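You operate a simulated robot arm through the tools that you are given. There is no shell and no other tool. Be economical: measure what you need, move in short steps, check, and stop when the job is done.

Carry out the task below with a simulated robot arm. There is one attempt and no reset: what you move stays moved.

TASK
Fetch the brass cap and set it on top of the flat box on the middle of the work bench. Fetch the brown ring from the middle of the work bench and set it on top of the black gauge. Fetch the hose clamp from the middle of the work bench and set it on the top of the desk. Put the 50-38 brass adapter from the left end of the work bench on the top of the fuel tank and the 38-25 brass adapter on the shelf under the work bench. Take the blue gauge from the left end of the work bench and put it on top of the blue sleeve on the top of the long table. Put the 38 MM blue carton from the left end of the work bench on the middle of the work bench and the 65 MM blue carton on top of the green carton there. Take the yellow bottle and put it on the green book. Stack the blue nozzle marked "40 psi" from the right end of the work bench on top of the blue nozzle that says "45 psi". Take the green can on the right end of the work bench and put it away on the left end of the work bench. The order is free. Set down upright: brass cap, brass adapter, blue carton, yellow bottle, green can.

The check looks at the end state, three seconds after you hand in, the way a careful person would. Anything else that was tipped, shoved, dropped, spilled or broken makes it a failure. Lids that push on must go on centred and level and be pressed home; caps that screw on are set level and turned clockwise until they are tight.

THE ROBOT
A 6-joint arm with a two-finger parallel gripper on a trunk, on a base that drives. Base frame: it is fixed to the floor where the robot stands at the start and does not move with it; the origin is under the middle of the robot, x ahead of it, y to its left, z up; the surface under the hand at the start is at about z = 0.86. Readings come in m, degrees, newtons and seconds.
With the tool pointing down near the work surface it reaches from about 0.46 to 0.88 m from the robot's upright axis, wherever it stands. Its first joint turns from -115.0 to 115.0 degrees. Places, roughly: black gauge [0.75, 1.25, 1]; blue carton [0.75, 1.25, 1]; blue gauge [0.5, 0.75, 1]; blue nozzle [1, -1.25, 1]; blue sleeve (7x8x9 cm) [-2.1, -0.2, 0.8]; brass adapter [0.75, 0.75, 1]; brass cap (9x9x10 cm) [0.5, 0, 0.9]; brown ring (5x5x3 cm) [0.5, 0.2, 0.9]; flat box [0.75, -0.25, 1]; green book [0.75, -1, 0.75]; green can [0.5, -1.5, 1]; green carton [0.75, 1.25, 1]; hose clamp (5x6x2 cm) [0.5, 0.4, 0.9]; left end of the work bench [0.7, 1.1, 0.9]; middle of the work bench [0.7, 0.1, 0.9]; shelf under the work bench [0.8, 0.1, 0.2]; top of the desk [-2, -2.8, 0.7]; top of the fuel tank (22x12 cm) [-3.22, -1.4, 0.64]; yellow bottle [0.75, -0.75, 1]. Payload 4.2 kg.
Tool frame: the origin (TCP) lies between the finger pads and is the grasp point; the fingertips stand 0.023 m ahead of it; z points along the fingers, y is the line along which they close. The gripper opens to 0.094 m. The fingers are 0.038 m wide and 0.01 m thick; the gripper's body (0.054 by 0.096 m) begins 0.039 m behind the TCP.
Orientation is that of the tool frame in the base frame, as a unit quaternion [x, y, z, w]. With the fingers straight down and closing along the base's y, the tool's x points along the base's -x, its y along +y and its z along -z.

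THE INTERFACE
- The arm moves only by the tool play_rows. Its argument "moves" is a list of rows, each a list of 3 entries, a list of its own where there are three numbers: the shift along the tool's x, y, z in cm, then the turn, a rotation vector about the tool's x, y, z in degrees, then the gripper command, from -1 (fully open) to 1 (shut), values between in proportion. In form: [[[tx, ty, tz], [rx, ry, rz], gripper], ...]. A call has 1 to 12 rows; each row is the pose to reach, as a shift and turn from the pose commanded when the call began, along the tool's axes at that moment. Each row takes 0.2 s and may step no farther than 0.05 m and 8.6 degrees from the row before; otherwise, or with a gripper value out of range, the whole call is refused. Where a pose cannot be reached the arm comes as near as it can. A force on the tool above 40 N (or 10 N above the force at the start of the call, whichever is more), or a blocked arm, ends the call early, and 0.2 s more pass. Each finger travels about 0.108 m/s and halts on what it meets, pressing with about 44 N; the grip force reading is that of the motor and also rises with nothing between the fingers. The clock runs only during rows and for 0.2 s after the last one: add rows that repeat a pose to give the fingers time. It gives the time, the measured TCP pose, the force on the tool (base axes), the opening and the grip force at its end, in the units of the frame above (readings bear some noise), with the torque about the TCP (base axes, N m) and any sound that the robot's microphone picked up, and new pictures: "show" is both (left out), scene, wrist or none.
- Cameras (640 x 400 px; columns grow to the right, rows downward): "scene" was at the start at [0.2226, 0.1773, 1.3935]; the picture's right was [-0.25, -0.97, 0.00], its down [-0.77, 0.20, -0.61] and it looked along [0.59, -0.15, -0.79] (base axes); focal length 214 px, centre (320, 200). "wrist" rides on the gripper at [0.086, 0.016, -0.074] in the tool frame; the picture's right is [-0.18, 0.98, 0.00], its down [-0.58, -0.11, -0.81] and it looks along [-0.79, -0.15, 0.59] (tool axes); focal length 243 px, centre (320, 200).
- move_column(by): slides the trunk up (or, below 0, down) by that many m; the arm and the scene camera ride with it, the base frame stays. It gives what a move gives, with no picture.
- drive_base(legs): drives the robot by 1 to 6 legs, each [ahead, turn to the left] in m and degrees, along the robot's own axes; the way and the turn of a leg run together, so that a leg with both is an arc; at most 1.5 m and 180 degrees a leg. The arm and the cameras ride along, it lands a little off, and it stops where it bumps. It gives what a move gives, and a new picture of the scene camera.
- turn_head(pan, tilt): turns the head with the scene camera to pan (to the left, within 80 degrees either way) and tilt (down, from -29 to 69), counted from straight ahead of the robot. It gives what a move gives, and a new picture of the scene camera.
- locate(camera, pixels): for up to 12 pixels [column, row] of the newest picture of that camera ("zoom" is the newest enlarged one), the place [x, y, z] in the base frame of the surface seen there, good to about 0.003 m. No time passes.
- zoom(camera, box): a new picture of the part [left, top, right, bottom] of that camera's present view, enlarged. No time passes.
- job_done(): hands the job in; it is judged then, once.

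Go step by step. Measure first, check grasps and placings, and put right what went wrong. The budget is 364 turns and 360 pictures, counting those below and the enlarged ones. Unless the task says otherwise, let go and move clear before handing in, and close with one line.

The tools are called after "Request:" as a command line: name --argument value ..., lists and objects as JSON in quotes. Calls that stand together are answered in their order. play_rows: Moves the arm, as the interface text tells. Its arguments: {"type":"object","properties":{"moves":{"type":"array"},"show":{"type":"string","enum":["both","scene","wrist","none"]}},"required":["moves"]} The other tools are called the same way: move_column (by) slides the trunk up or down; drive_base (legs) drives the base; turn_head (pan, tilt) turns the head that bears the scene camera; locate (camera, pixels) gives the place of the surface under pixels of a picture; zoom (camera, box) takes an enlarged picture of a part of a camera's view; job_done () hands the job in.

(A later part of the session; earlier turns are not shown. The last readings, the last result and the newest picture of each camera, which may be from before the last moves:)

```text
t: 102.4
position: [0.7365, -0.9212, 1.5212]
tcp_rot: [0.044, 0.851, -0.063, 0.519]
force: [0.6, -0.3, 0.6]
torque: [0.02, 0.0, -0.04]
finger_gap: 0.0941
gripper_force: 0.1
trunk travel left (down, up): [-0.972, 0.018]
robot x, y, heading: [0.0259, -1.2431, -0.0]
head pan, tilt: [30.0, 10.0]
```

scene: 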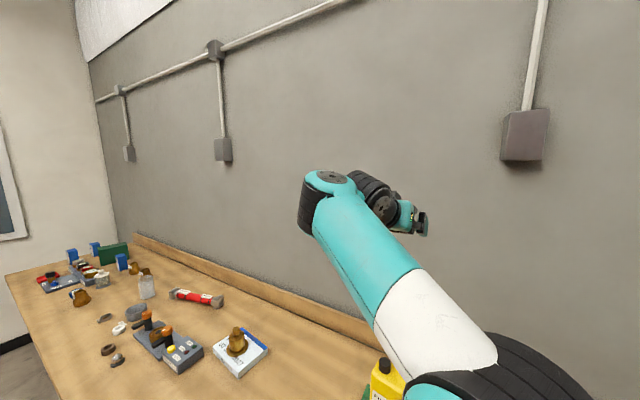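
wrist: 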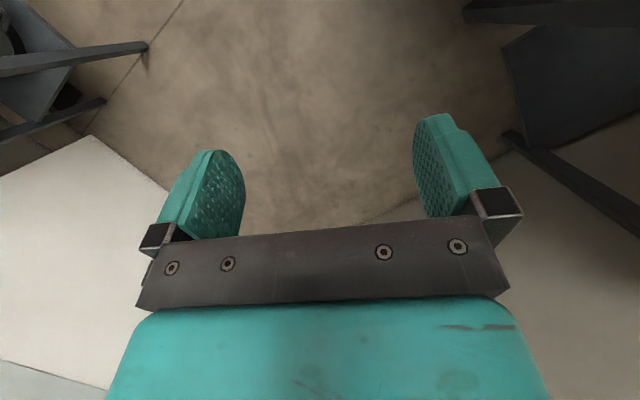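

The arm is nearly straight, pointing left-forward. I turn the tool to point along the forearm (straight wrist) so it can come down again in the normal way.

Request:
play_rows --moves '[[[0.4, 3.8, -2.1], [-7.1, -0.5, -3.6], -1], [[0.8, 7.7, -4.1], [-14.3, -1, -7.2], -1], [[1.2, 11.5, -6.2], [-21.4, -1.5, -10.8], -1], [[1.6, 15.3, -8.2], [-28.5, -2, -14.4], -1], [[2, 19.2, -10.3], [-35.7, -2.4, -18], -1], [[2.4, 23, -12.3], [-42.8, -2.9, -21.7], -1], [[2.8, 26.8, -14.4], [-50, -3.4, -25.3], -1], [[3.2, 30.7, -16.4], [-57, -3.9, -28.9], -1], [[3.6, 34.5, -18.5], [-64.2, -4.4, -32.5], -1]]' --show "scene"

```text
t: 104.4
position: [0.5801, -0.6432, 1.5158]
tcp_rot: [-0.441, 0.73, 0.24, 0.463]
force: [4.2, 1.9, -0.3]
torque: [0.0, 0.09, 0.13]
finger_gap: 0.0941
gripper_force: 0.1
out of reach, approached as far as the arm can: row 4, 5, 6, 7, 8, 9
trunk travel left (down, up): [-0.972, 0.018]
robot x, y, heading: [0.0267, -1.2449, 0.5]
head pan, tilt: [30.0, 10.0]
```

scene: 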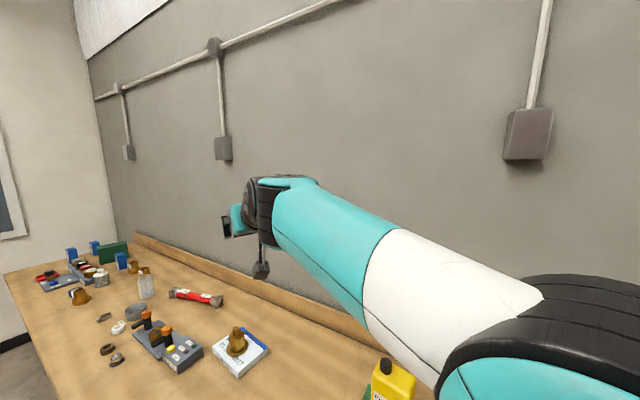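

Now the tool points along the arm without complaint at first. Bend down in that plane while pulling back to a comfortable radius.

Request:
play_rows --moves '[[[2.8, 2.2, -0.7], [0, 7.9, 0], -1], [[5.6, 4.4, -1.3], [-1, 15.8, 0], -1], [[8.4, 6.7, -2], [-1.5, 23.6, 0], -1], [[11.2, 8.9, -2.6], [-2, 31.5, 0], -1], [[14, 11.1, -3.3], [-2.5, 39.4, 0], -1], [[16.9, 13.3, -4], [-3, 47, 0], -1], [[19.7, 15.6, -4.6], [-3.5, 55, 0], -1], [[22.5, 17.8, -5.3], [-4, 63, 0], -1]]' --show "scene"

```text
t: 106.2
position: [0.3538, -0.7071, 1.3336]
tcp_rot: [-0.517, 0.856, 0.0, 0.001]
force: [0.0, -0.7, 0.6]
torque: [0.01, -0.01, 0.03]
finger_gap: 0.0939
gripper_force: 0.0
out of reach, approached as far as the arm can: row 6, 7, 8
trunk travel left (down, up): [-0.972, 0.018]
robot x, y, heading: [0.0313, -1.2427, -0.0]
head pan, tilt: [30.0, 10.0]
```

scene: 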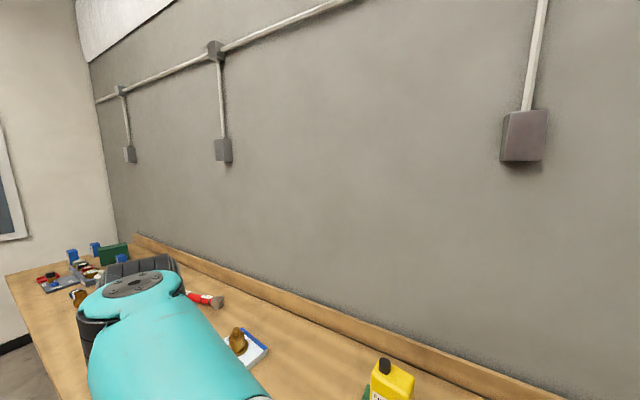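

Request:
turn_head --pan 20 --tilt 60

```text
t: 107.4
position: [0.3539, -0.7067, 1.3328]
tcp_rot: [-0.518, 0.855, 0.0, 0.001]
force: [-0.3, 0.2, 0.0]
torque: [-0.01, 0.01, -0.02]
finger_gap: 0.094
gripper_force: 0.0
trunk travel left (down, up): [-0.972, 0.018]
robot x, y, heading: [0.0253, -1.2465, 0.2]
head pan, tilt: [20.0, 60.0]
```

scene: 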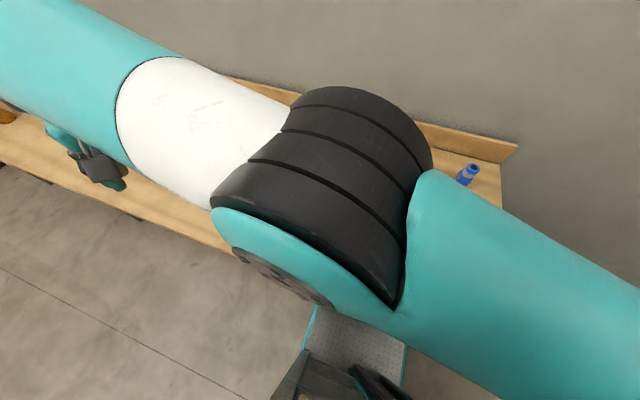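

Now go to the start-like pose (0.57 ahead, 0.2 left of the robot, z 1.33) and see if it is clean.

Request:
play_rows --moves '[[[2.1, -4.1, 0], [0, 0, 6.9], -1], [[4.1, -8.3, 0], [0, 0, 13.9], -1], [[6.2, -12.4, 0], [0, 0, 20.8], -1], [[8.3, -16.6, 0], [0, 0, 27.7], -1], [[10.3, -20.7, 0], [0, 0, 34.7], -1], [[12.4, -24.9, 0], [0, 0, 41.6], -1], [[14.5, -29, 0], [0, 0, 48.5], -1], [[16.5, -33.2, 0], [0, 0, 55.5], -1], [[18.6, -37.3, 0], [0, 0, 62.4], -1]]' --show "scene"

```text
t: 109.4
position: [0.6758, -0.9732, 1.3956]
tcp_rot: [0.001, 1.0, -0.002, 0.0]
force: [-0.1, 1.2, 0.5]
torque: [-0.01, -0.02, 0.0]
finger_gap: 0.0941
gripper_force: 0.2
out of reach, approached as far as the arm can: row 3, 4, 5, 6, 7, 8, 9
trunk travel left (down, up): [-0.972, 0.018]
robot x, y, heading: [0.0264, -1.2485, 0.2]
head pan, tilt: [20.0, 60.0]
```

scene: 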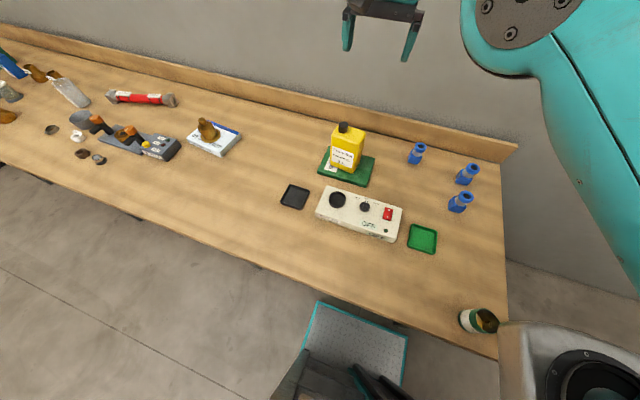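

Request:
turn_head --pan -40 --tilt 40

Request:
locate --camera "scene" --pixels '[[320, 200], [200, 200], [100, 100], [450, 250], [320, 300], [250, 100], [400, 350], [500, 200]]'

Request:
turn_head --pan 10 --tilt 0

```text
t: 110.7
position: [0.6761, -0.9721, 1.3968]
tcp_rot: [0.0, 1.0, -0.002, -0.001]
force: [0.3, 0.2, -0.2]
torque: [0.01, -0.02, 0.02]
finger_gap: 0.0939
gripper_force: 0.2
trunk travel left (down, up): [-0.972, 0.018]
robot x, y, heading: [0.028, -1.2478, 0.4]
head pan, tilt: [-40.0, 40.0]
```

scene: 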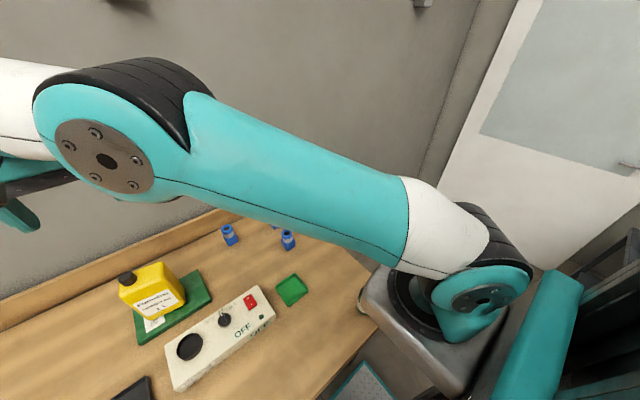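

```text
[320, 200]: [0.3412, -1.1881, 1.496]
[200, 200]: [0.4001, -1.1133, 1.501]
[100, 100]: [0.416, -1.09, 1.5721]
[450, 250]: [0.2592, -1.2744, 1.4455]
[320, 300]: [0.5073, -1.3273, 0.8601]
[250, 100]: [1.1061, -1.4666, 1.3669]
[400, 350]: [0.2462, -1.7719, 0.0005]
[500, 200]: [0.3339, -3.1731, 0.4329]
```

```text
t: 111.8
position: [0.6748, -0.9737, 1.3953]
tcp_rot: [0.0, 1.0, -0.002, -0.001]
force: [0.0, -0.1, -0.3]
torque: [0.0, -0.04, -0.03]
finger_gap: 0.094
gripper_force: 0.0
trunk travel left (down, up): [-0.972, 0.018]
robot x, y, heading: [0.0284, -1.2464, 0.5]
head pan, tilt: [10.0, 0.0]
```

scene: 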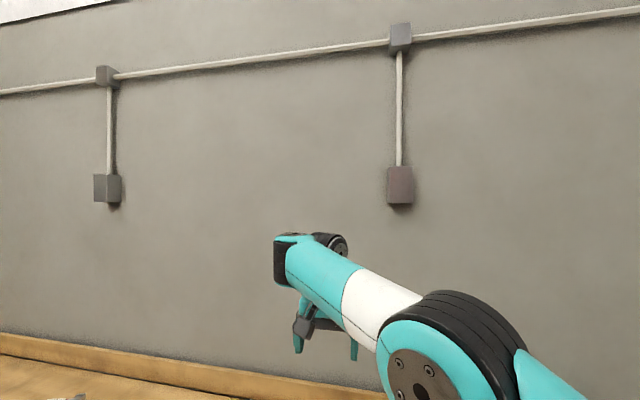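

The arm is fully straight with the elbow at its limit, so it can't fold the wrong way. Moving tangentially downward at full stretch should bend the elbow the right way.

Request:
play_rows --moves '[[[-1.5, 2, 1], [0, 0, 0], -1], [[-3, 4, 3], [0, 0, 0], -1], [[-4, 5, 6], [0, 0, 0], -1], [[-4.5, 6, 9], [0, 0, 0], -1], [[-4.5, 6, 12], [0, 0, 0], -1], [[-4.5, 6, 15], [0, 0, 0], -1], [[-4.5, 6, 18], [0, 0, 0], -1]]' --show "scene"

```text
t: 113.5
position: [0.7212, -0.9147, 1.2142]
tcp_rot: [0.0, 1.0, 0.0, 0.001]
force: [1.0, -0.2, 0.1]
torque: [-0.02, 0.0, 0.01]
finger_gap: 0.0942
gripper_force: 0.1
trunk travel left (down, up): [-0.972, 0.018]
robot x, y, heading: [0.0266, -1.2513, 0.5]
head pan, tilt: [10.0, 0.0]
```

scene: 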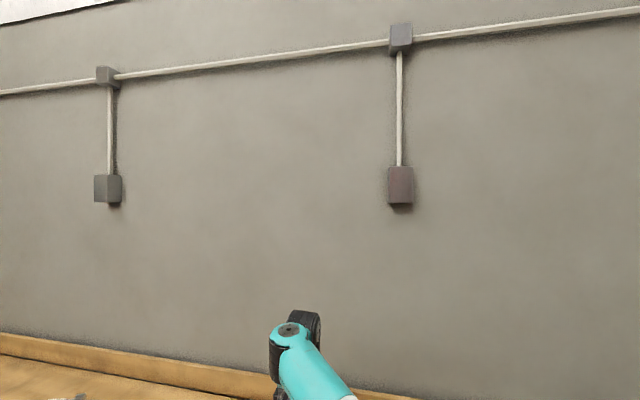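

No reach complaints. Now pull inward and look.

Request:
play_rows --moves '[[[2, -2, 0], [0, 0, 0], -1], [[4, -4, 0], [0, 0, 0], -1], [[6, -6, 0], [0, 0, 0], -1]]' --show "none"

Request:
turn_head --pan -5 --tilt 45

```text
t: 114.2
position: [0.6969, -0.9394, 1.2142]
tcp_rot: [0.0, 1.0, -0.001, 0.001]
force: [0.1, 0.6, -0.1]
torque: [0.02, 0.04, 0.0]
finger_gap: 0.094
gripper_force: 0.0
out of reach, approached as far as the arm can: row 2, 3
trunk travel left (down, up): [-0.972, 0.018]
robot x, y, heading: [0.0229, -1.2423, 0.3]
head pan, tilt: [10.0, 0.0]
```

```text
t: 115.4
position: [0.6972, -0.9391, 1.2142]
tcp_rot: [-0.001, 1.0, -0.001, 0.001]
force: [1.0, 0.2, -0.6]
torque: [0.02, 0.01, -0.01]
finger_gap: 0.094
gripper_force: 0.1
trunk travel left (down, up): [-0.972, 0.018]
robot x, y, heading: [0.0284, -1.2444, 0.2]
head pan, tilt: [-5.0, 45.0]
```

scene: 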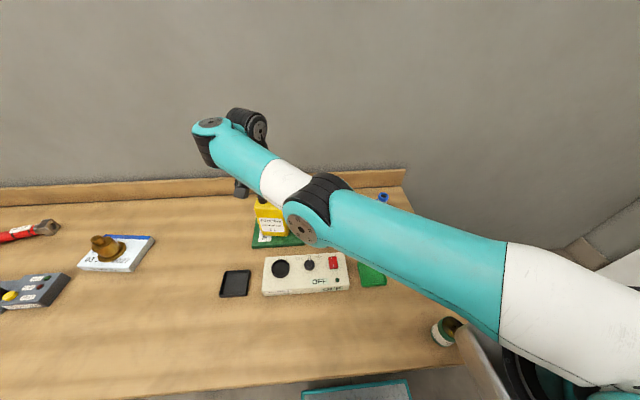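

It is still on the wrong side of straight. I push well beyond full stretch to the left, then sweep down while stretched.

Request:
play_rows --moves '[[[0.9, 3.8, -1], [0, 0, 0], -1], [[1.8, 7.6, -2], [0, 0, 0], -1], [[2.7, 11.4, -3], [0, 0, 0], -1], [[3.6, 15.2, -4], [0, 0, 0], -1], [[4.5, 19, -5], [0, 0, 0], -1], [[5.4, 22.8, -6], [0, 0, 0], -1], [[6.3, 26.6, -7], [0, 0, 0], -1], [[7.2, 30.4, -8], [0, 0, 0], -1], [[8, 34, -9], [0, 0, 0], -1]]' --show "none"

Request:
play_rows --moves '[[[0, 1, 3], [0, 0, 0], -1], [[0, 1, 6], [0, 0, 0], -1], [[0, 1, 9], [0, 0, 0], -1], [[0, 1, 12], [0, 0, 0], -1], [[0, 1, 15], [0, 0, 0], -1], [[0, 1, 18], [0, 0, 0], -1], [[0, 1, 21], [0, 0, 0], -1]]' --show "scene"

```text
t: 117.4
position: [0.5893, -0.7742, 1.272]
tcp_rot: [0.0, 1.0, 0.0, 0.0]
force: [0.4, -0.9, 0.3]
torque: [0.0, -0.01, -0.02]
finger_gap: 0.0941
gripper_force: 0.1
out of reach, approached as far as the arm can: row 4, 5, 6, 7, 8, 9
trunk travel left (down, up): [-0.972, 0.018]
robot x, y, heading: [0.0278, -1.2538, 0.3]
head pan, tilt: [-5.0, 45.0]
```

```text
t: 119.0
position: [0.5764, -0.7789, 1.0658]
tcp_rot: [0.0, 1.0, 0.0, 0.001]
force: [0.1, -0.1, 0.5]
torque: [0.01, 0.0, 0.01]
finger_gap: 0.094
gripper_force: 0.0
out of reach, approached as far as the arm can: row 1, 2, 3, 4, 5, 6, 7
trunk travel left (down, up): [-0.972, 0.018]
robot x, y, heading: [0.024, -1.2446, 0.5]
head pan, tilt: [-5.0, 45.0]
```

scene: 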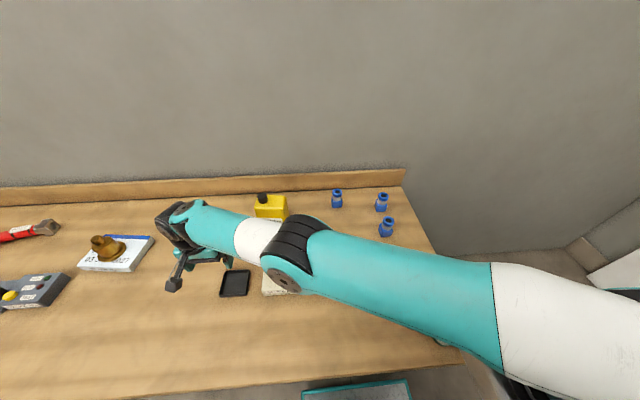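

Request:
play_rows --moves '[[[1.3, -4, 0], [0, 0, 0], -1], [[2.6, -8, 0], [0, 0, 0], -1], [[3.9, -12, 0], [0, 0, 0], -1], [[5.2, -16, 0], [0, 0, 0], -1], [[6.5, -20, 0], [0, 0, 0], -1], [[7.8, -24, 0], [0, 0, 0], -1], [[9.1, -28, 0], [0, 0, 0], -1], [[10.4, -32, 0], [0, 0, 0], -1]]' --show "scene"

```text
t: 120.8
position: [0.4735, -1.0997, 1.0668]
tcp_rot: [0.0, 1.0, 0.001, 0.002]
force: [0.0, 1.6, -0.2]
torque: [0.0, 0.02, 0.01]
finger_gap: 0.0941
gripper_force: 0.1
trunk travel left (down, up): [-0.972, 0.018]
robot x, y, heading: [0.0245, -1.247, 0.2]
head pan, tilt: [-5.0, 45.0]
```

scene: 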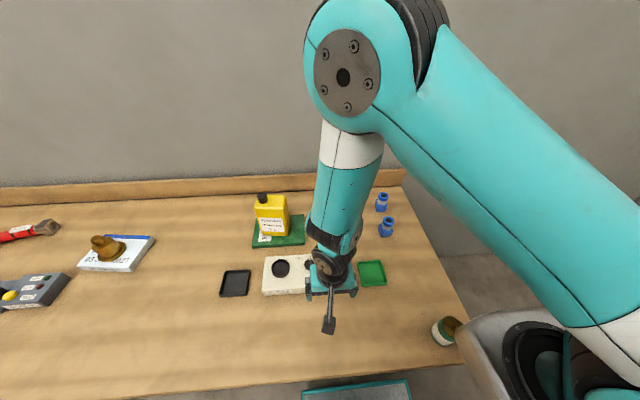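

The elbow is up again and the arm is healthy. Raise a bit, and drive 6 cm closer for the nozzles.

Request:
play_rows --moves '[[[-3, 0, -4], [0, 0, 0], -1], [[-6, 0, -8], [0, 0, 0], -1]]' --show "none"

Request:
drive_base --legs '[[0.06, 0]]'

Request:
zoom --camera "scene" --box '[310, 160, 438, 260]'

```text
t: 121.4
position: [0.5348, -1.0992, 1.1455]
tcp_rot: [0.0, 1.0, -0.001, 0.001]
force: [-0.4, -0.2, -0.5]
torque: [0.0, 0.03, -0.02]
finger_gap: 0.0942
gripper_force: 0.0
trunk travel left (down, up): [-0.972, 0.018]
robot x, y, heading: [0.0274, -1.2462, 0.7]
head pan, tilt: [-5.0, 45.0]
```

```text
t: 122.4
position: [0.5789, -1.1038, 1.1463]
tcp_rot: [0.008, 1.0, 0.0, 0.002]
force: [-0.6, -0.7, 0.0]
torque: [0.02, -0.04, -0.01]
finger_gap: 0.094
gripper_force: 0.0
trunk travel left (down, up): [-0.972, 0.018]
robot x, y, heading: [0.0704, -1.2415, -0.8]
head pan, tilt: [-5.0, 45.0]
stopped in leg 1: the robot was blocked; the commanded pose is now the measured one
```

scene: 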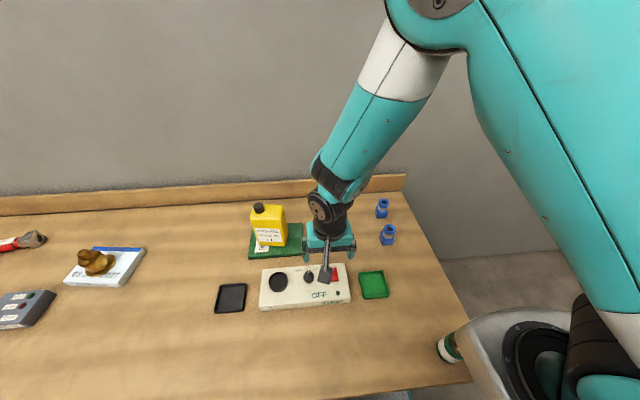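

```text
4.00 times, centred on (374, 210) of scene
```

zoom: 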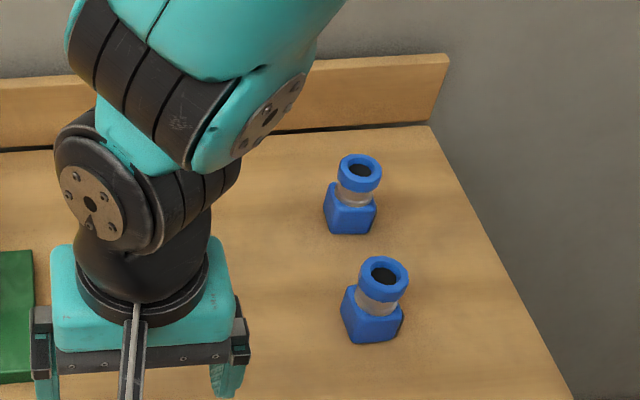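

The base stopped at x=0.07; the can at (447,348) looks close to the robot's platform. Check.

Request:
zoom --camera "scene" --box '[400, 300, 528, 400]'

Request:
locate --camera "scene" --pixels '[[445, 335], [442, 350], [450, 358], [480, 320], [470, 350], [388, 230], [388, 224], [382, 203], [467, 330]]'

```text
4.00 times, centred on (464, 350) of scene
```

zoom: 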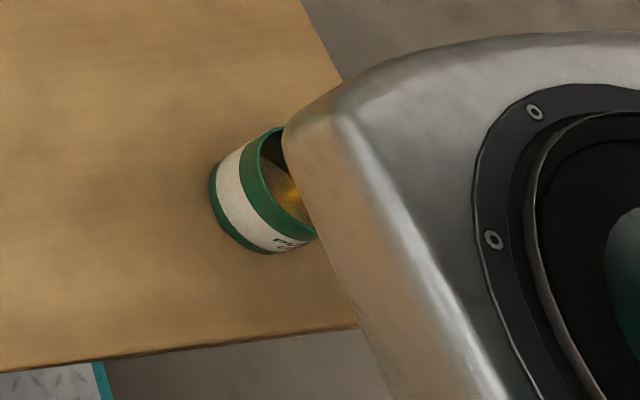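

```text
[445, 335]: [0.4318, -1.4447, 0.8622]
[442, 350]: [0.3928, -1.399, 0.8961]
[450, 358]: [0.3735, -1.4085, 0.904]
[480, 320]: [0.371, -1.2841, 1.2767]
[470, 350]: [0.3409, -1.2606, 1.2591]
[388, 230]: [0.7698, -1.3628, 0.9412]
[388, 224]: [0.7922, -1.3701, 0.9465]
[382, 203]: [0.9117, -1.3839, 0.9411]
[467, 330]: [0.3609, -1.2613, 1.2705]
```

The platform is high above the can (z 1.26), no touch. Move above the 40 psi nozzle at about (0.775,-1.36).

Request:
play_rows --moves '[[[-2.8, -3.6, 0.6], [0, 0, 0], -1], [[-5.6, -7.2, 1.2], [0, 0, 0], -1], [[-8.4, -10.8, 1.8], [0, 0, 0], -1], [[-11.2, -14.4, 2.4], [0, 0, 0], -1], [[-14, -18, 3], [0, 0, 0], -1], [[-16.8, -21.6, 3.6], [0, 0, 0], -1], [[-19.6, -25.6, 4], [0, 0, 0], -1]]'

```text
t: 124.0
position: [0.7719, -1.3634, 1.104]
tcp_rot: [0.008, 1.0, -0.001, 0.002]
force: [-0.2, 0.8, 0.5]
torque: [-0.03, 0.03, -0.01]
finger_gap: 0.094
gripper_force: 0.0
trunk travel left (down, up): [-0.972, 0.018]
robot x, y, heading: [0.0715, -1.2422, -0.9]
head pan, tilt: [-5.0, 45.0]
```

scene: 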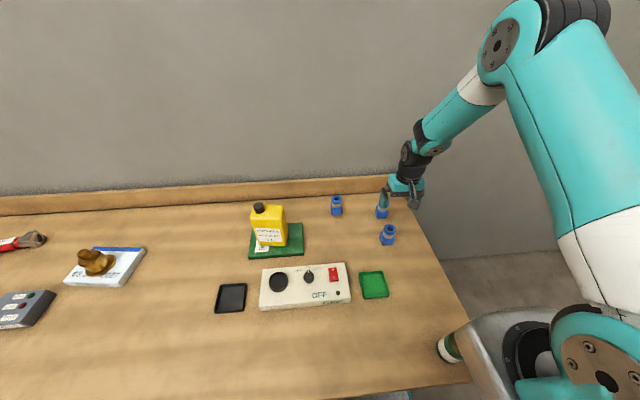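
wrist: 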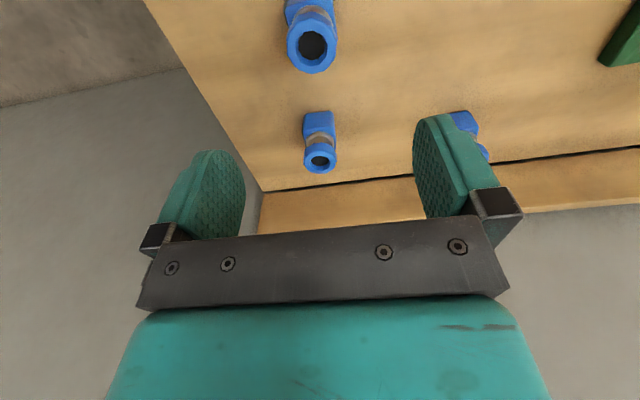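

Request:
locate --camera "wrist" --pixels '[[312, 68], [312, 22], [289, 48], [336, 42], [305, 8], [290, 6], [330, 5]]'

Request:
zoom --camera "scene" --box '[310, 180, 406, 255]'

```text
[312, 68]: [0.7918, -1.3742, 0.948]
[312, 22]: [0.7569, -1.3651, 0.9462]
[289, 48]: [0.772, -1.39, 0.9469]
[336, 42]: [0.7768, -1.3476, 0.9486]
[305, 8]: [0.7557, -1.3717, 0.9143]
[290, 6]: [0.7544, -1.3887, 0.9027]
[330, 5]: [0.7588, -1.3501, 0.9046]
```

```text
5.33 times, centred on (358, 218) of scene
```

zoom: 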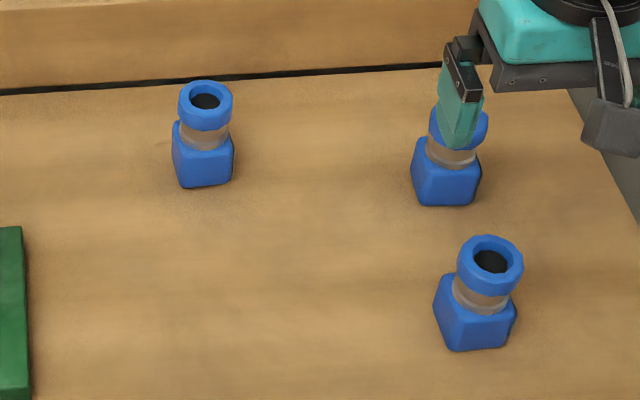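

Ring centre (0.775,-1.369), top 0.948. Descend to z=0.932, grip the ring and lift.

Request:
play_rows --moves '[[[-0.3, -0.6, 4], [0, 0, 0], -1], [[-0.3, -0.6, 8], [0, 0, 0], -1], [[-0.3, -0.6, 12], [0, 0, 0], -1], [[-0.3, -0.6, 15.5], [0, 0, 0], -1], [[-0.3, -0.6, 17.2], [0, 0, 0], -1], [[-0.3, -0.6, 17.2], [0, 0, 0], 0.3], [[-0.3, -0.6, 17.2], [0, 0, 0], 1], [[-0.3, -0.6, 17.2], [0, 0, 0], 1], [[-0.3, -0.6, 17.2], [0, 0, 0], 1], [[-0.3, -0.6, 16], [0, 0, 0], 1], [[-0.3, -0.6, 13], [0, 0, 0], 1]]'

```text
t: 126.4
position: [0.7747, -1.3702, 0.9748]
tcp_rot: [0.008, 1.0, -0.001, 0.002]
force: [-0.4, -0.7, -2.5]
torque: [0.0, 0.04, -0.02]
finger_gap: 0.0439
gripper_force: 44.2
trunk travel left (down, up): [-0.972, 0.018]
robot x, y, heading: [0.0681, -1.2413, -0.4]
head pan, tilt: [-5.0, 45.0]
```

scene: 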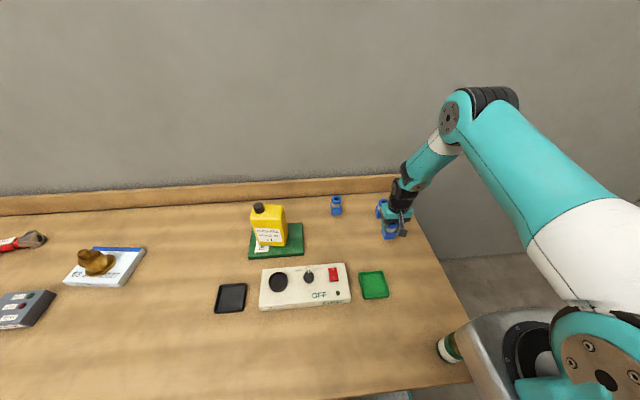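
wrist: 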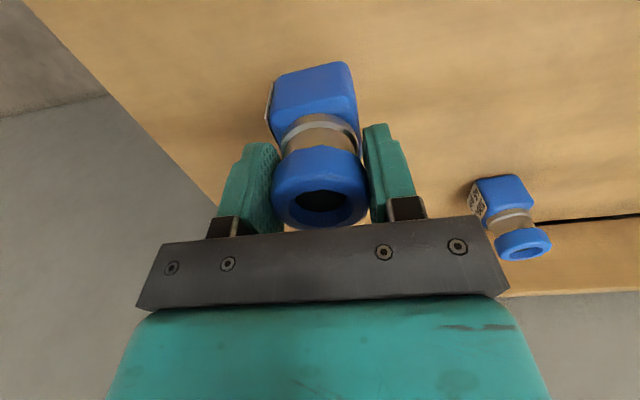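

Gripped. Measure the 45 psi nozzle's ring at (336,198).

Request:
zoom --camera "scene" --box '[316, 186, 356, 220]'

```text
11.76 times, centred on (336, 203) of scene
```

zoom: 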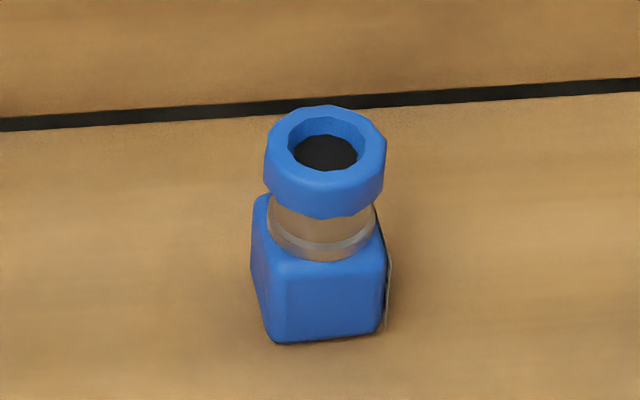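

Request:
locate --camera "zoom" --pixels '[[275, 150], [375, 150], [326, 112], [326, 178], [310, 120], [345, 180], [290, 165], [300, 310]]'

```text
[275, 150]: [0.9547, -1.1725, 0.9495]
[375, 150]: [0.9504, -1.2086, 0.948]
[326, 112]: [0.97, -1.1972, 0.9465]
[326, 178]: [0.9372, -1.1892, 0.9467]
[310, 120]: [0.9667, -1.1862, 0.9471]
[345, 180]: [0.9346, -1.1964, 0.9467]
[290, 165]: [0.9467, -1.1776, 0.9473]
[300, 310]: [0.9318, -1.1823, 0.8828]
```

Target centre (0.953,-1.191), top 0.948. Lift to 1.06 and carry there.

Request:
play_rows --moves '[[[0, 0, -4], [0, 0, 0], 1], [[0, 0, -8.5], [0, 0, 0], 1], [[-3.5, 3.6, -8.5], [0, 0, 0], 1], [[-7, 7.2, -8.5], [0, 0, 0], 1], [[-10.5, 10.8, -8.5], [0, 0, 0], 1], [[-14, 14.4, -8.5], [0, 0, 0], 1], [[-17.5, 18.2, -8.5], [0, 0, 0], 1], [[-17.5, 18.2, -8.5], [0, 0, 0], 1]]'

```text
refused: row 3 steps farther than a row can; nothing moved
```

Request:
play_rows --moves '[[[0, 0, -4], [0, 0, 0], 1], [[0, 0, -8.5], [0, 0, 0], 1], [[-3.4, 3.5, -8.5], [0, 0, 0], 1], [[-6.8, 7, -8.5], [0, 0, 0], 1], [[-10.2, 10.5, -8.5], [0, 0, 0], 1], [[-13.6, 14, -8.5], [0, 0, 0], 1], [[-16.8, 17.4, -8.5], [0, 0, 0], 1], [[-17.5, 18.2, -8.5], [0, 0, 0], 1]]'

Request:
zoom --camera "scene" --box '[306, 160, 370, 220]'

```text
t: 128.2
position: [0.9306, -1.1971, 1.0656]
tcp_rot: [0.007, 1.0, -0.001, 0.0]
force: [-0.4, -0.9, -2.2]
torque: [-0.01, -0.05, -0.01]
finger_gap: 0.0438
gripper_force: 44.3
out of reach, approached as far as the arm can: row 7, 8
trunk travel left (down, up): [-0.972, 0.018]
robot x, y, heading: [0.0685, -1.2423, -0.5]
head pan, tilt: [-5.0, 45.0]
```

scene: 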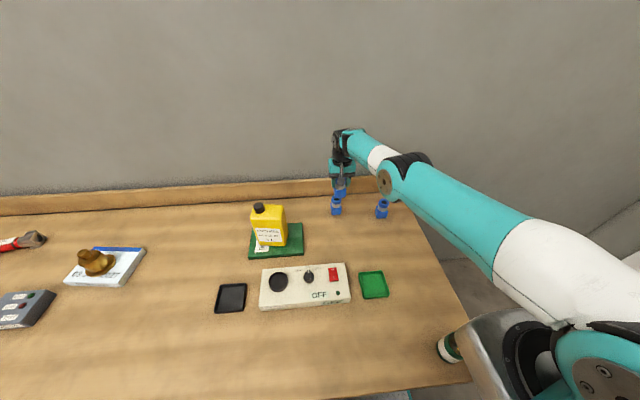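
wrist: 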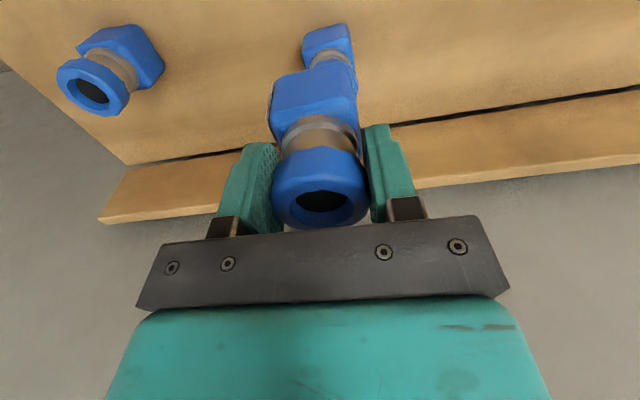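

```text
6.67 times, centred on (338, 190) of scene
```

zoom: 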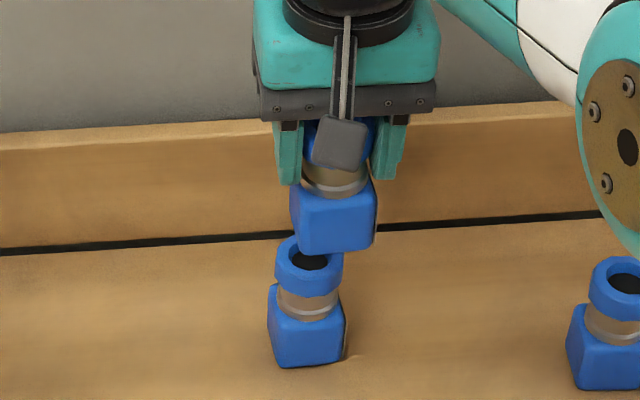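

It is 2 cm short at full stretch. Lowering the shoulder helps: pull back, raise the hand 12 cm, lower the trunk 12 cm, then extend again.

Request:
play_rows --moves '[[[3, 0, -2], [0, 0, 0], 1], [[6, 0, -5], [0, 0, 0], 1], [[8, 0, -8], [0, 0, 0], 1], [[8, 0, -12], [0, 0, 0], 1]]' --show "none"

Request:
move_column --by -0.12

```text
t: 129.2
position: [0.8491, -1.1951, 1.1833]
tcp_rot: [0.008, 1.0, -0.001, 0.001]
force: [1.1, -0.3, -3.2]
torque: [0.01, 0.0, 0.0]
finger_gap: 0.0436
gripper_force: 43.6
trunk travel left (down, up): [-0.972, 0.018]
robot x, y, heading: [0.0683, -1.2402, -0.6]
head pan, tilt: [-5.0, 45.0]
```

```text
t: 130.7
position: [0.8497, -1.1956, 1.0619]
tcp_rot: [0.008, 1.0, -0.001, 0.003]
force: [-0.1, 0.7, -1.8]
torque: [0.0, -0.04, -0.01]
finger_gap: 0.0436
gripper_force: 44.6
trunk travel left (down, up): [-0.852, 0.138]
robot x, y, heading: [0.0686, -1.2433, -0.8]
head pan, tilt: [-5.0, 45.0]
```

Request:
play_rows --moves '[[[-4, 0.3, 0], [0, 0, 0], 1], [[-8, 0.5, 0], [0, 0, 0], 1], [[-10.3, 0.6, 0], [0, 0, 0], 1], [[-10.3, 0.6, 0], [0, 0, 0], 1]]' --show "none"

Request:
zoom --camera "scene" --box '[306, 160, 386, 240]'

```text
t: 131.7
position: [0.9405, -1.1908, 1.0642]
tcp_rot: [0.009, 1.0, -0.001, 0.001]
force: [-0.5, 0.4, -1.4]
torque: [-0.02, 0.03, 0.01]
finger_gap: 0.0436
gripper_force: 44.0
out of reach, approached as far as the arm can: row 3, 4
trunk travel left (down, up): [-0.852, 0.138]
robot x, y, heading: [0.0707, -1.2418, -0.7]
head pan, tilt: [-5.0, 45.0]
```

```text
5.00 times, centred on (346, 200) of scene
```

zoom: 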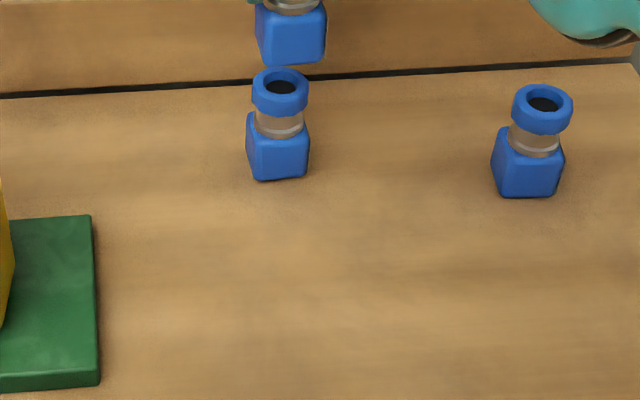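

Reach is 1.2 cm short. Try nudging the base 2 cm closer with the heading straightened.

Request:
drive_base --legs '[[-0.02, 0.8], [0.04, 0]]'

```text
t: 133.1
position: [0.9463, -1.1939, 1.0645]
tcp_rot: [0.011, 1.0, -0.001, 0.001]
force: [-0.1, 0.6, -2.6]
torque: [-0.01, 0.01, -0.01]
finger_gap: 0.0437
gripper_force: 43.8
trunk travel left (down, up): [-0.852, 0.138]
robot x, y, heading: [0.0738, -1.2326, -2.4]
head pan, tilt: [-5.0, 45.0]
stopped in leg 2: the robot was blocked; the commanded pose is now the measured one
```

scene: 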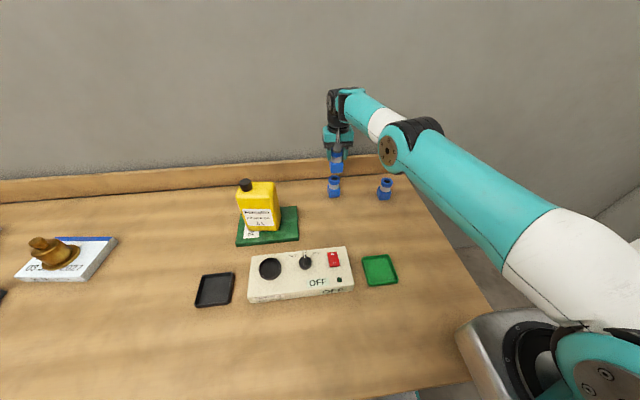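

The base pivots on something at its front right (the bench's right leg). I raise the nozzle and shift the base about 15 cm left.

Request:
play_rows --moves '[[[3, 0, -2], [0, 0, 0], 1], [[6, 0, -5], [0, 0, 0], 1], [[8, 0, -9], [0, 0, 0], 1], [[9, 0, -13], [0, 0, 0], 1], [[9, 0, -16], [0, 0, 0], 1]]' --show "none"

Request:
drive_base --legs '[[-0.1, 0], [0, -21], [-0.35, 0], [0, 23.4], [0.47, 0]]'

```text
t: 134.3
position: [0.8568, -1.1915, 1.2249]
tcp_rot: [0.012, 1.0, -0.001, 0.0]
force: [0.7, -0.4, -2.4]
torque: [0.02, 0.03, 0.03]
finger_gap: 0.0437
gripper_force: 44.1
trunk travel left (down, up): [-0.852, 0.138]
robot x, y, heading: [0.0744, -1.2329, -2.4]
head pan, tilt: [-5.0, 45.0]
```

```text
t: 142.1
position: [0.9086, -1.0145, 1.224]
tcp_rot: [-0.011, 1.0, -0.001, 0.001]
force: [-0.4, 0.6, -2.1]
torque: [0.01, 0.02, 0.01]
finger_gap: 0.0437
gripper_force: 44.2
trunk travel left (down, up): [-0.852, 0.138]
robot x, y, heading: [0.1323, -1.089, 0.2]
head pan, tilt: [-5.0, 45.0]
```

scene: 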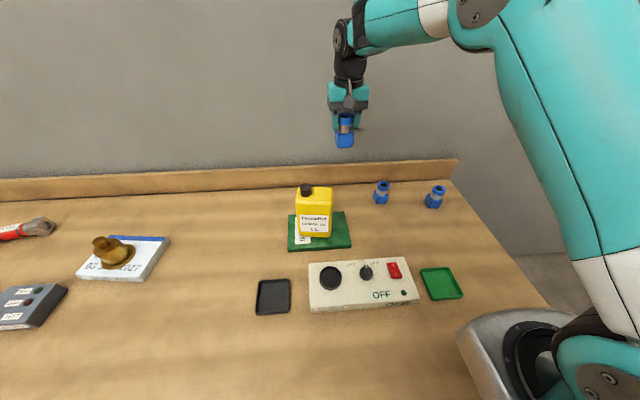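

Now x=0.13, comfortable. Move over the 45 psi nozzle and go down to z=1.06.

Request:
play_rows --moves '[[[-1, -4, 0], [0, 0, 0], 1], [[-2, -8, 0], [0, 0, 0], 1], [[-3, -12, 2], [0, 0, 0], 1], [[-4.1, -16, 5], [0, 0, 0], 1], [[-4.1, -17.8, 9], [0, 0, 0], 1], [[-4.1, -17.8, 13], [0, 0, 0], 1], [[-4.1, -17.8, 16.2], [0, 0, 0], 1], [[-4.1, -17.8, 16.2], [0, 0, 0], 1]]' --show "wrist"

Request:
zoom --camera "scene" --box '[340, 140, 420, 220]'

```text
refused: row 4 steps farther than a row can; nothing moved
```

```text
5.00 times, centred on (380, 180) of scene
```

zoom: 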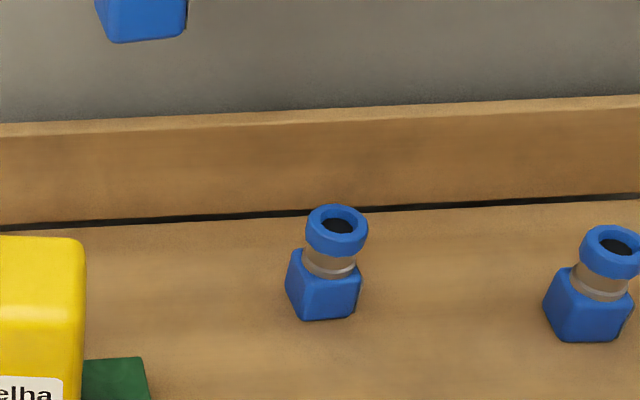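

Request:
play_rows --moves '[[[-1, -4, 0], [0, 0, 0], 1], [[-2, -8, 0], [0, 0, 0], 1], [[-3, -12, 1], [0, 0, 0], 1], [[-4.1, -16, 3], [0, 0, 0], 1], [[-4.1, -17.8, 6.5], [0, 0, 0], 1], [[-4.1, -17.8, 10], [0, 0, 0], 1], [[-4.1, -17.8, 13.5], [0, 0, 0], 1], [[-4.1, -17.8, 16.2], [0, 0, 0], 1], [[-4.1, -17.8, 16.2], [0, 0, 0], 1]]' --show "wrist"

Request:
zoom --camera "scene" --box '[340, 140, 420, 220]'

```text
t: 144.1
position: [0.9525, -1.1921, 1.0644]
tcp_rot: [-0.01, 1.0, 0.0, 0.002]
force: [-0.1, 0.5, -2.4]
torque: [-0.02, 0.05, 0.0]
finger_gap: 0.0439
gripper_force: 44.2
trunk travel left (down, up): [-0.852, 0.138]
robot x, y, heading: [0.1282, -1.0885, 0.1]
head pan, tilt: [-5.0, 45.0]
```

wrist: 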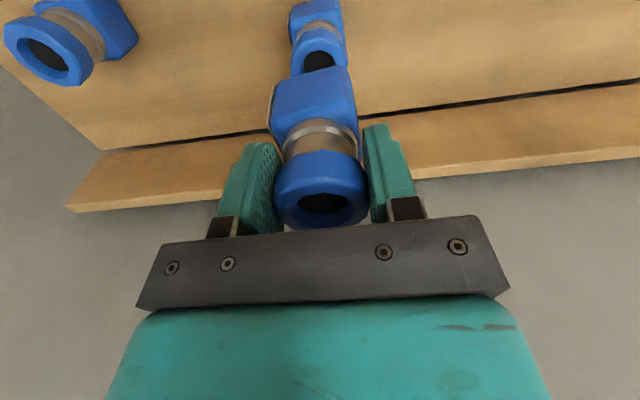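

```text
5.00 times, centred on (380, 180) of scene
```

zoom: 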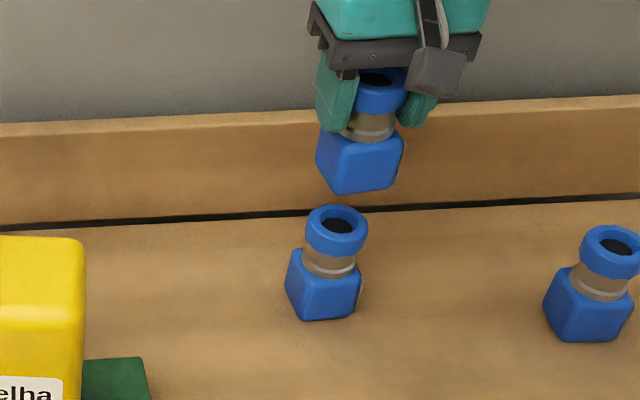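

Re-measure ring centre and the held block's bottom from this view.

Request:
locate --camera "zoom" --pixels '[[312, 224], [363, 226], [338, 209], [335, 238], [330, 188], [385, 185], [320, 160], [360, 180]]'

```text
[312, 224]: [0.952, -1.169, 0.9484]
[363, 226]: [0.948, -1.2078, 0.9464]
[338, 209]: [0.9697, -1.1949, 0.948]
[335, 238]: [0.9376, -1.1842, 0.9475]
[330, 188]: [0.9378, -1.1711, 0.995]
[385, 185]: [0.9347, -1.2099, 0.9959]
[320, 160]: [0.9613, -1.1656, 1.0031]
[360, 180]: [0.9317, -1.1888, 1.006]
```

Aligned within 3 mm. Lower 3.8 cm, then creep to contact.

Request:
play_rows --moves '[[[0, 0.2, 2], [0, 0, 0], 1], [[0, 0.2, 3.4], [0, 0, 0], 1], [[0, 0.2, 3.8], [0, 0, 0], 1], [[0, 0.2, 4.0], [0, 0, 0], 1], [[0, 0.2, 4.2], [0, 0, 0], 1], [[0, 0.2, 4.3], [0, 0, 0], 1]]' --show "none"

```text
t: 145.5
position: [0.9535, -1.1894, 1.0228]
tcp_rot: [-0.01, 1.0, -0.001, 0.002]
force: [-2.3, -0.6, 13.0]
torque: [0.19, 0.2, 0.04]
finger_gap: 0.0438
gripper_force: 44.8
trunk travel left (down, up): [-0.852, 0.138]
robot x, y, heading: [0.13, -1.0904, 0.0]
head pan, tilt: [-5.0, 45.0]
```

Contact. Ease 1 mm, release gently, and rise straight.

Request:
play_rows --moves '[[[0, 0, -0.1], [0, 0, 0], 1], [[0, 0, -0.1], [0, 0, 0], 0.4], [[0, 0, -0.1], [0, 0, 0], -0.2], [[0, 0, -0.1], [0, 0, 0], -1], [[0, 0, -0.1], [0, 0, 0], -1], [[0, 0, -4], [0, 0, 0], -1], [[0, 0, -8], [0, 0, 0], -1], [[3, 0, -12], [0, 0, 0], -1], [[6, 0, -15], [0, 0, 0], -1]]' --show "none"

Request:
zoom --camera "scene" --box '[340, 140, 420, 220]'

```text
t: 147.5
position: [0.8926, -1.1891, 1.1693]
tcp_rot: [-0.011, 1.0, 0.0, 0.001]
force: [-0.1, 0.4, -0.4]
torque: [-0.01, 0.02, 0.03]
finger_gap: 0.0939
gripper_force: 0.1
trunk travel left (down, up): [-0.852, 0.138]
robot x, y, heading: [0.127, -1.0877, 0.3]
head pan, tilt: [-5.0, 45.0]
```

```text
5.00 times, centred on (380, 180) of scene
```

zoom: 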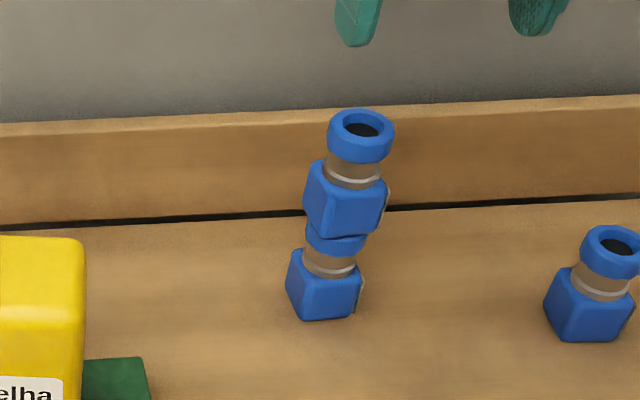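

Stacked well. Now the green can: back up 0.28 m and look at it.

Request:
drive_base --legs '[[-0.28, 0]]'

Request:
turn_head --pan -35 --tilt 50

```text
t: 149.4
position: [0.611, -1.1906, 1.1703]
tcp_rot: [-0.012, 1.0, 0.0, 0.002]
force: [-0.8, 0.5, -0.4]
torque: [0.01, -0.01, 0.04]
finger_gap: 0.0938
gripper_force: 0.1
trunk travel left (down, up): [-0.852, 0.138]
robot x, y, heading: [-0.1533, -1.0912, 0.1]
head pan, tilt: [-5.0, 45.0]
```

scene: 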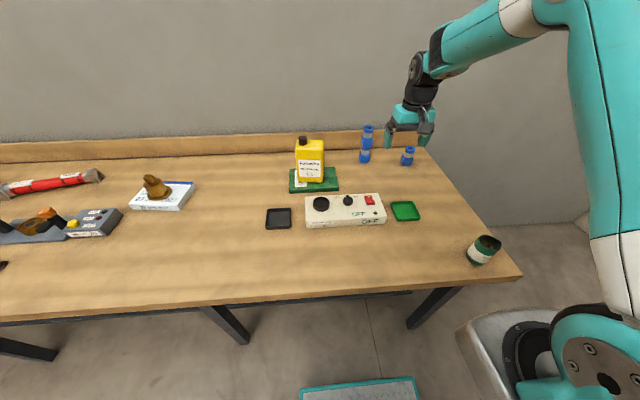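

```text
t: 150.4
position: [0.6103, -1.1895, 1.1693]
tcp_rot: [-0.011, 1.0, 0.0, 0.002]
force: [0.6, 0.1, -0.8]
torque: [0.03, -0.02, -0.02]
finger_gap: 0.094
gripper_force: 0.0
trunk travel left (down, up): [-0.852, 0.138]
robot x, y, heading: [-0.1571, -1.0915, 0.6]
head pan, tilt: [-35.0, 50.0]
```

scene: 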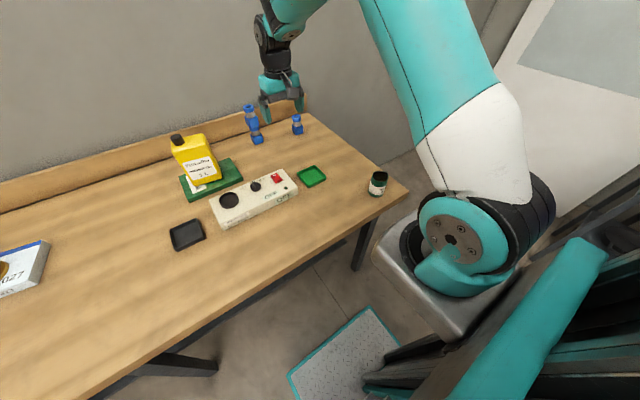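

Request:
zoom --camera "scene" --box '[348, 160, 412, 200]'

```text
10.00 times, centred on (380, 180) of scene
```

zoom: 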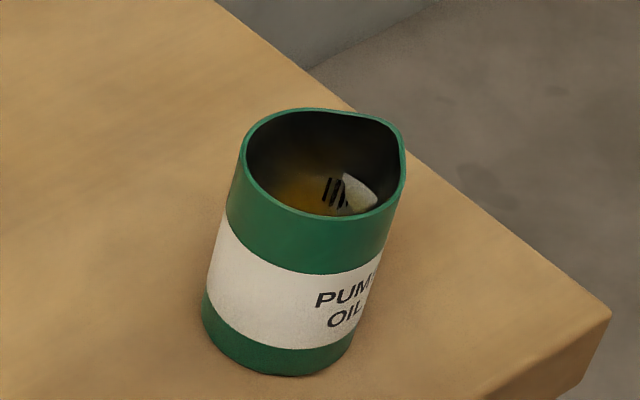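

Request:
locate --camera "zoom" --pixels '[[246, 160], [398, 165], [320, 110], [320, 218], [380, 118], [205, 310], [350, 345], [275, 370], [310, 180]]'

```text
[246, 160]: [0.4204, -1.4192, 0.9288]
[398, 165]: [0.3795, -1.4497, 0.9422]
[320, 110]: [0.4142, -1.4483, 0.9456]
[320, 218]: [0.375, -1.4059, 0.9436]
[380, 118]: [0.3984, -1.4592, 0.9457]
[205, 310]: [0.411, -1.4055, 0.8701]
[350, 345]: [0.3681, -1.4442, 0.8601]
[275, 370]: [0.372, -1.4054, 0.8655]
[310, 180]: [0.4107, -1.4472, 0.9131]
```

Can axis ≈(0.397,-1.431), 5.8 cm wide, rim 0.945, holding oil; keep it level and slow. Move above it.

Request:
play_rows --moves '[[[3.2, -3.4, 1], [0, 0, 0], -1], [[6.4, -6.8, 2], [0, 0, 0], -1], [[9.6, -10.2, 3], [0, 0, 0], -1], [[12.8, -13.6, 4], [0, 0, 0], -1], [[16, -17, 5], [0, 0, 0], -1], [[19, -20.4, 6], [0, 0, 0], -1], [[21.8, -23.6, 7], [0, 0, 0], -1], [[21.8, -23.6, 10], [0, 0, 0], -1]]'

```text
t: 152.2
position: [0.3977, -1.4313, 1.0713]
tcp_rot: [-0.011, 1.0, -0.002, 0.001]
force: [0.2, 0.9, 0.3]
torque: [0.0, -0.01, 0.01]
finger_gap: 0.094
gripper_force: 0.0
trunk travel left (down, up): [-0.852, 0.138]
robot x, y, heading: [-0.1538, -1.0895, 0.4]
head pan, tilt: [-35.0, 50.0]
```

scene: 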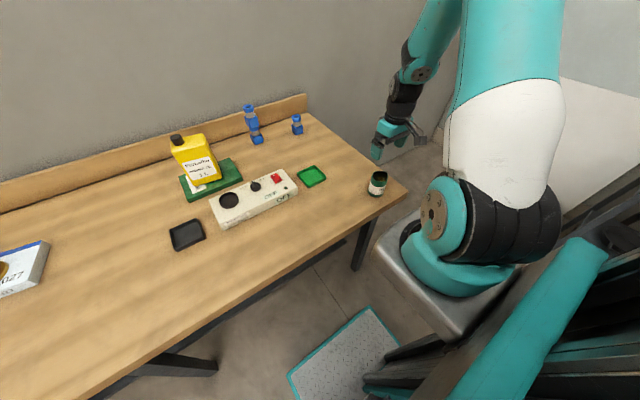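
wrist: 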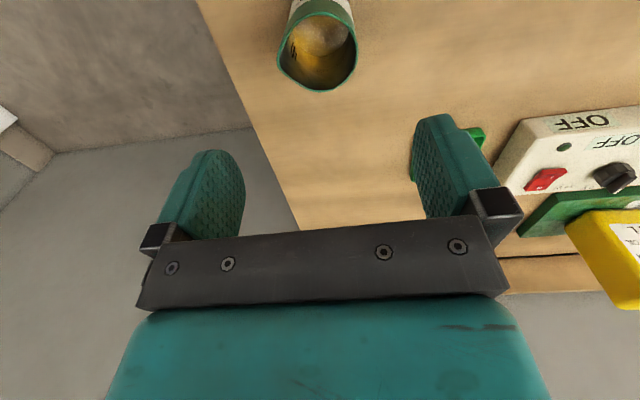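

Request:
locate --camera "wrist" --pixels '[[278, 48], [357, 38], [318, 90], [318, 14], [285, 75]]'

```text
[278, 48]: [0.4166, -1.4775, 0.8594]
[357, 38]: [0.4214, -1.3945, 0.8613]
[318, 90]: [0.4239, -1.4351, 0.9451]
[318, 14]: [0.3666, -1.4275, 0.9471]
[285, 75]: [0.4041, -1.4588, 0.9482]
```

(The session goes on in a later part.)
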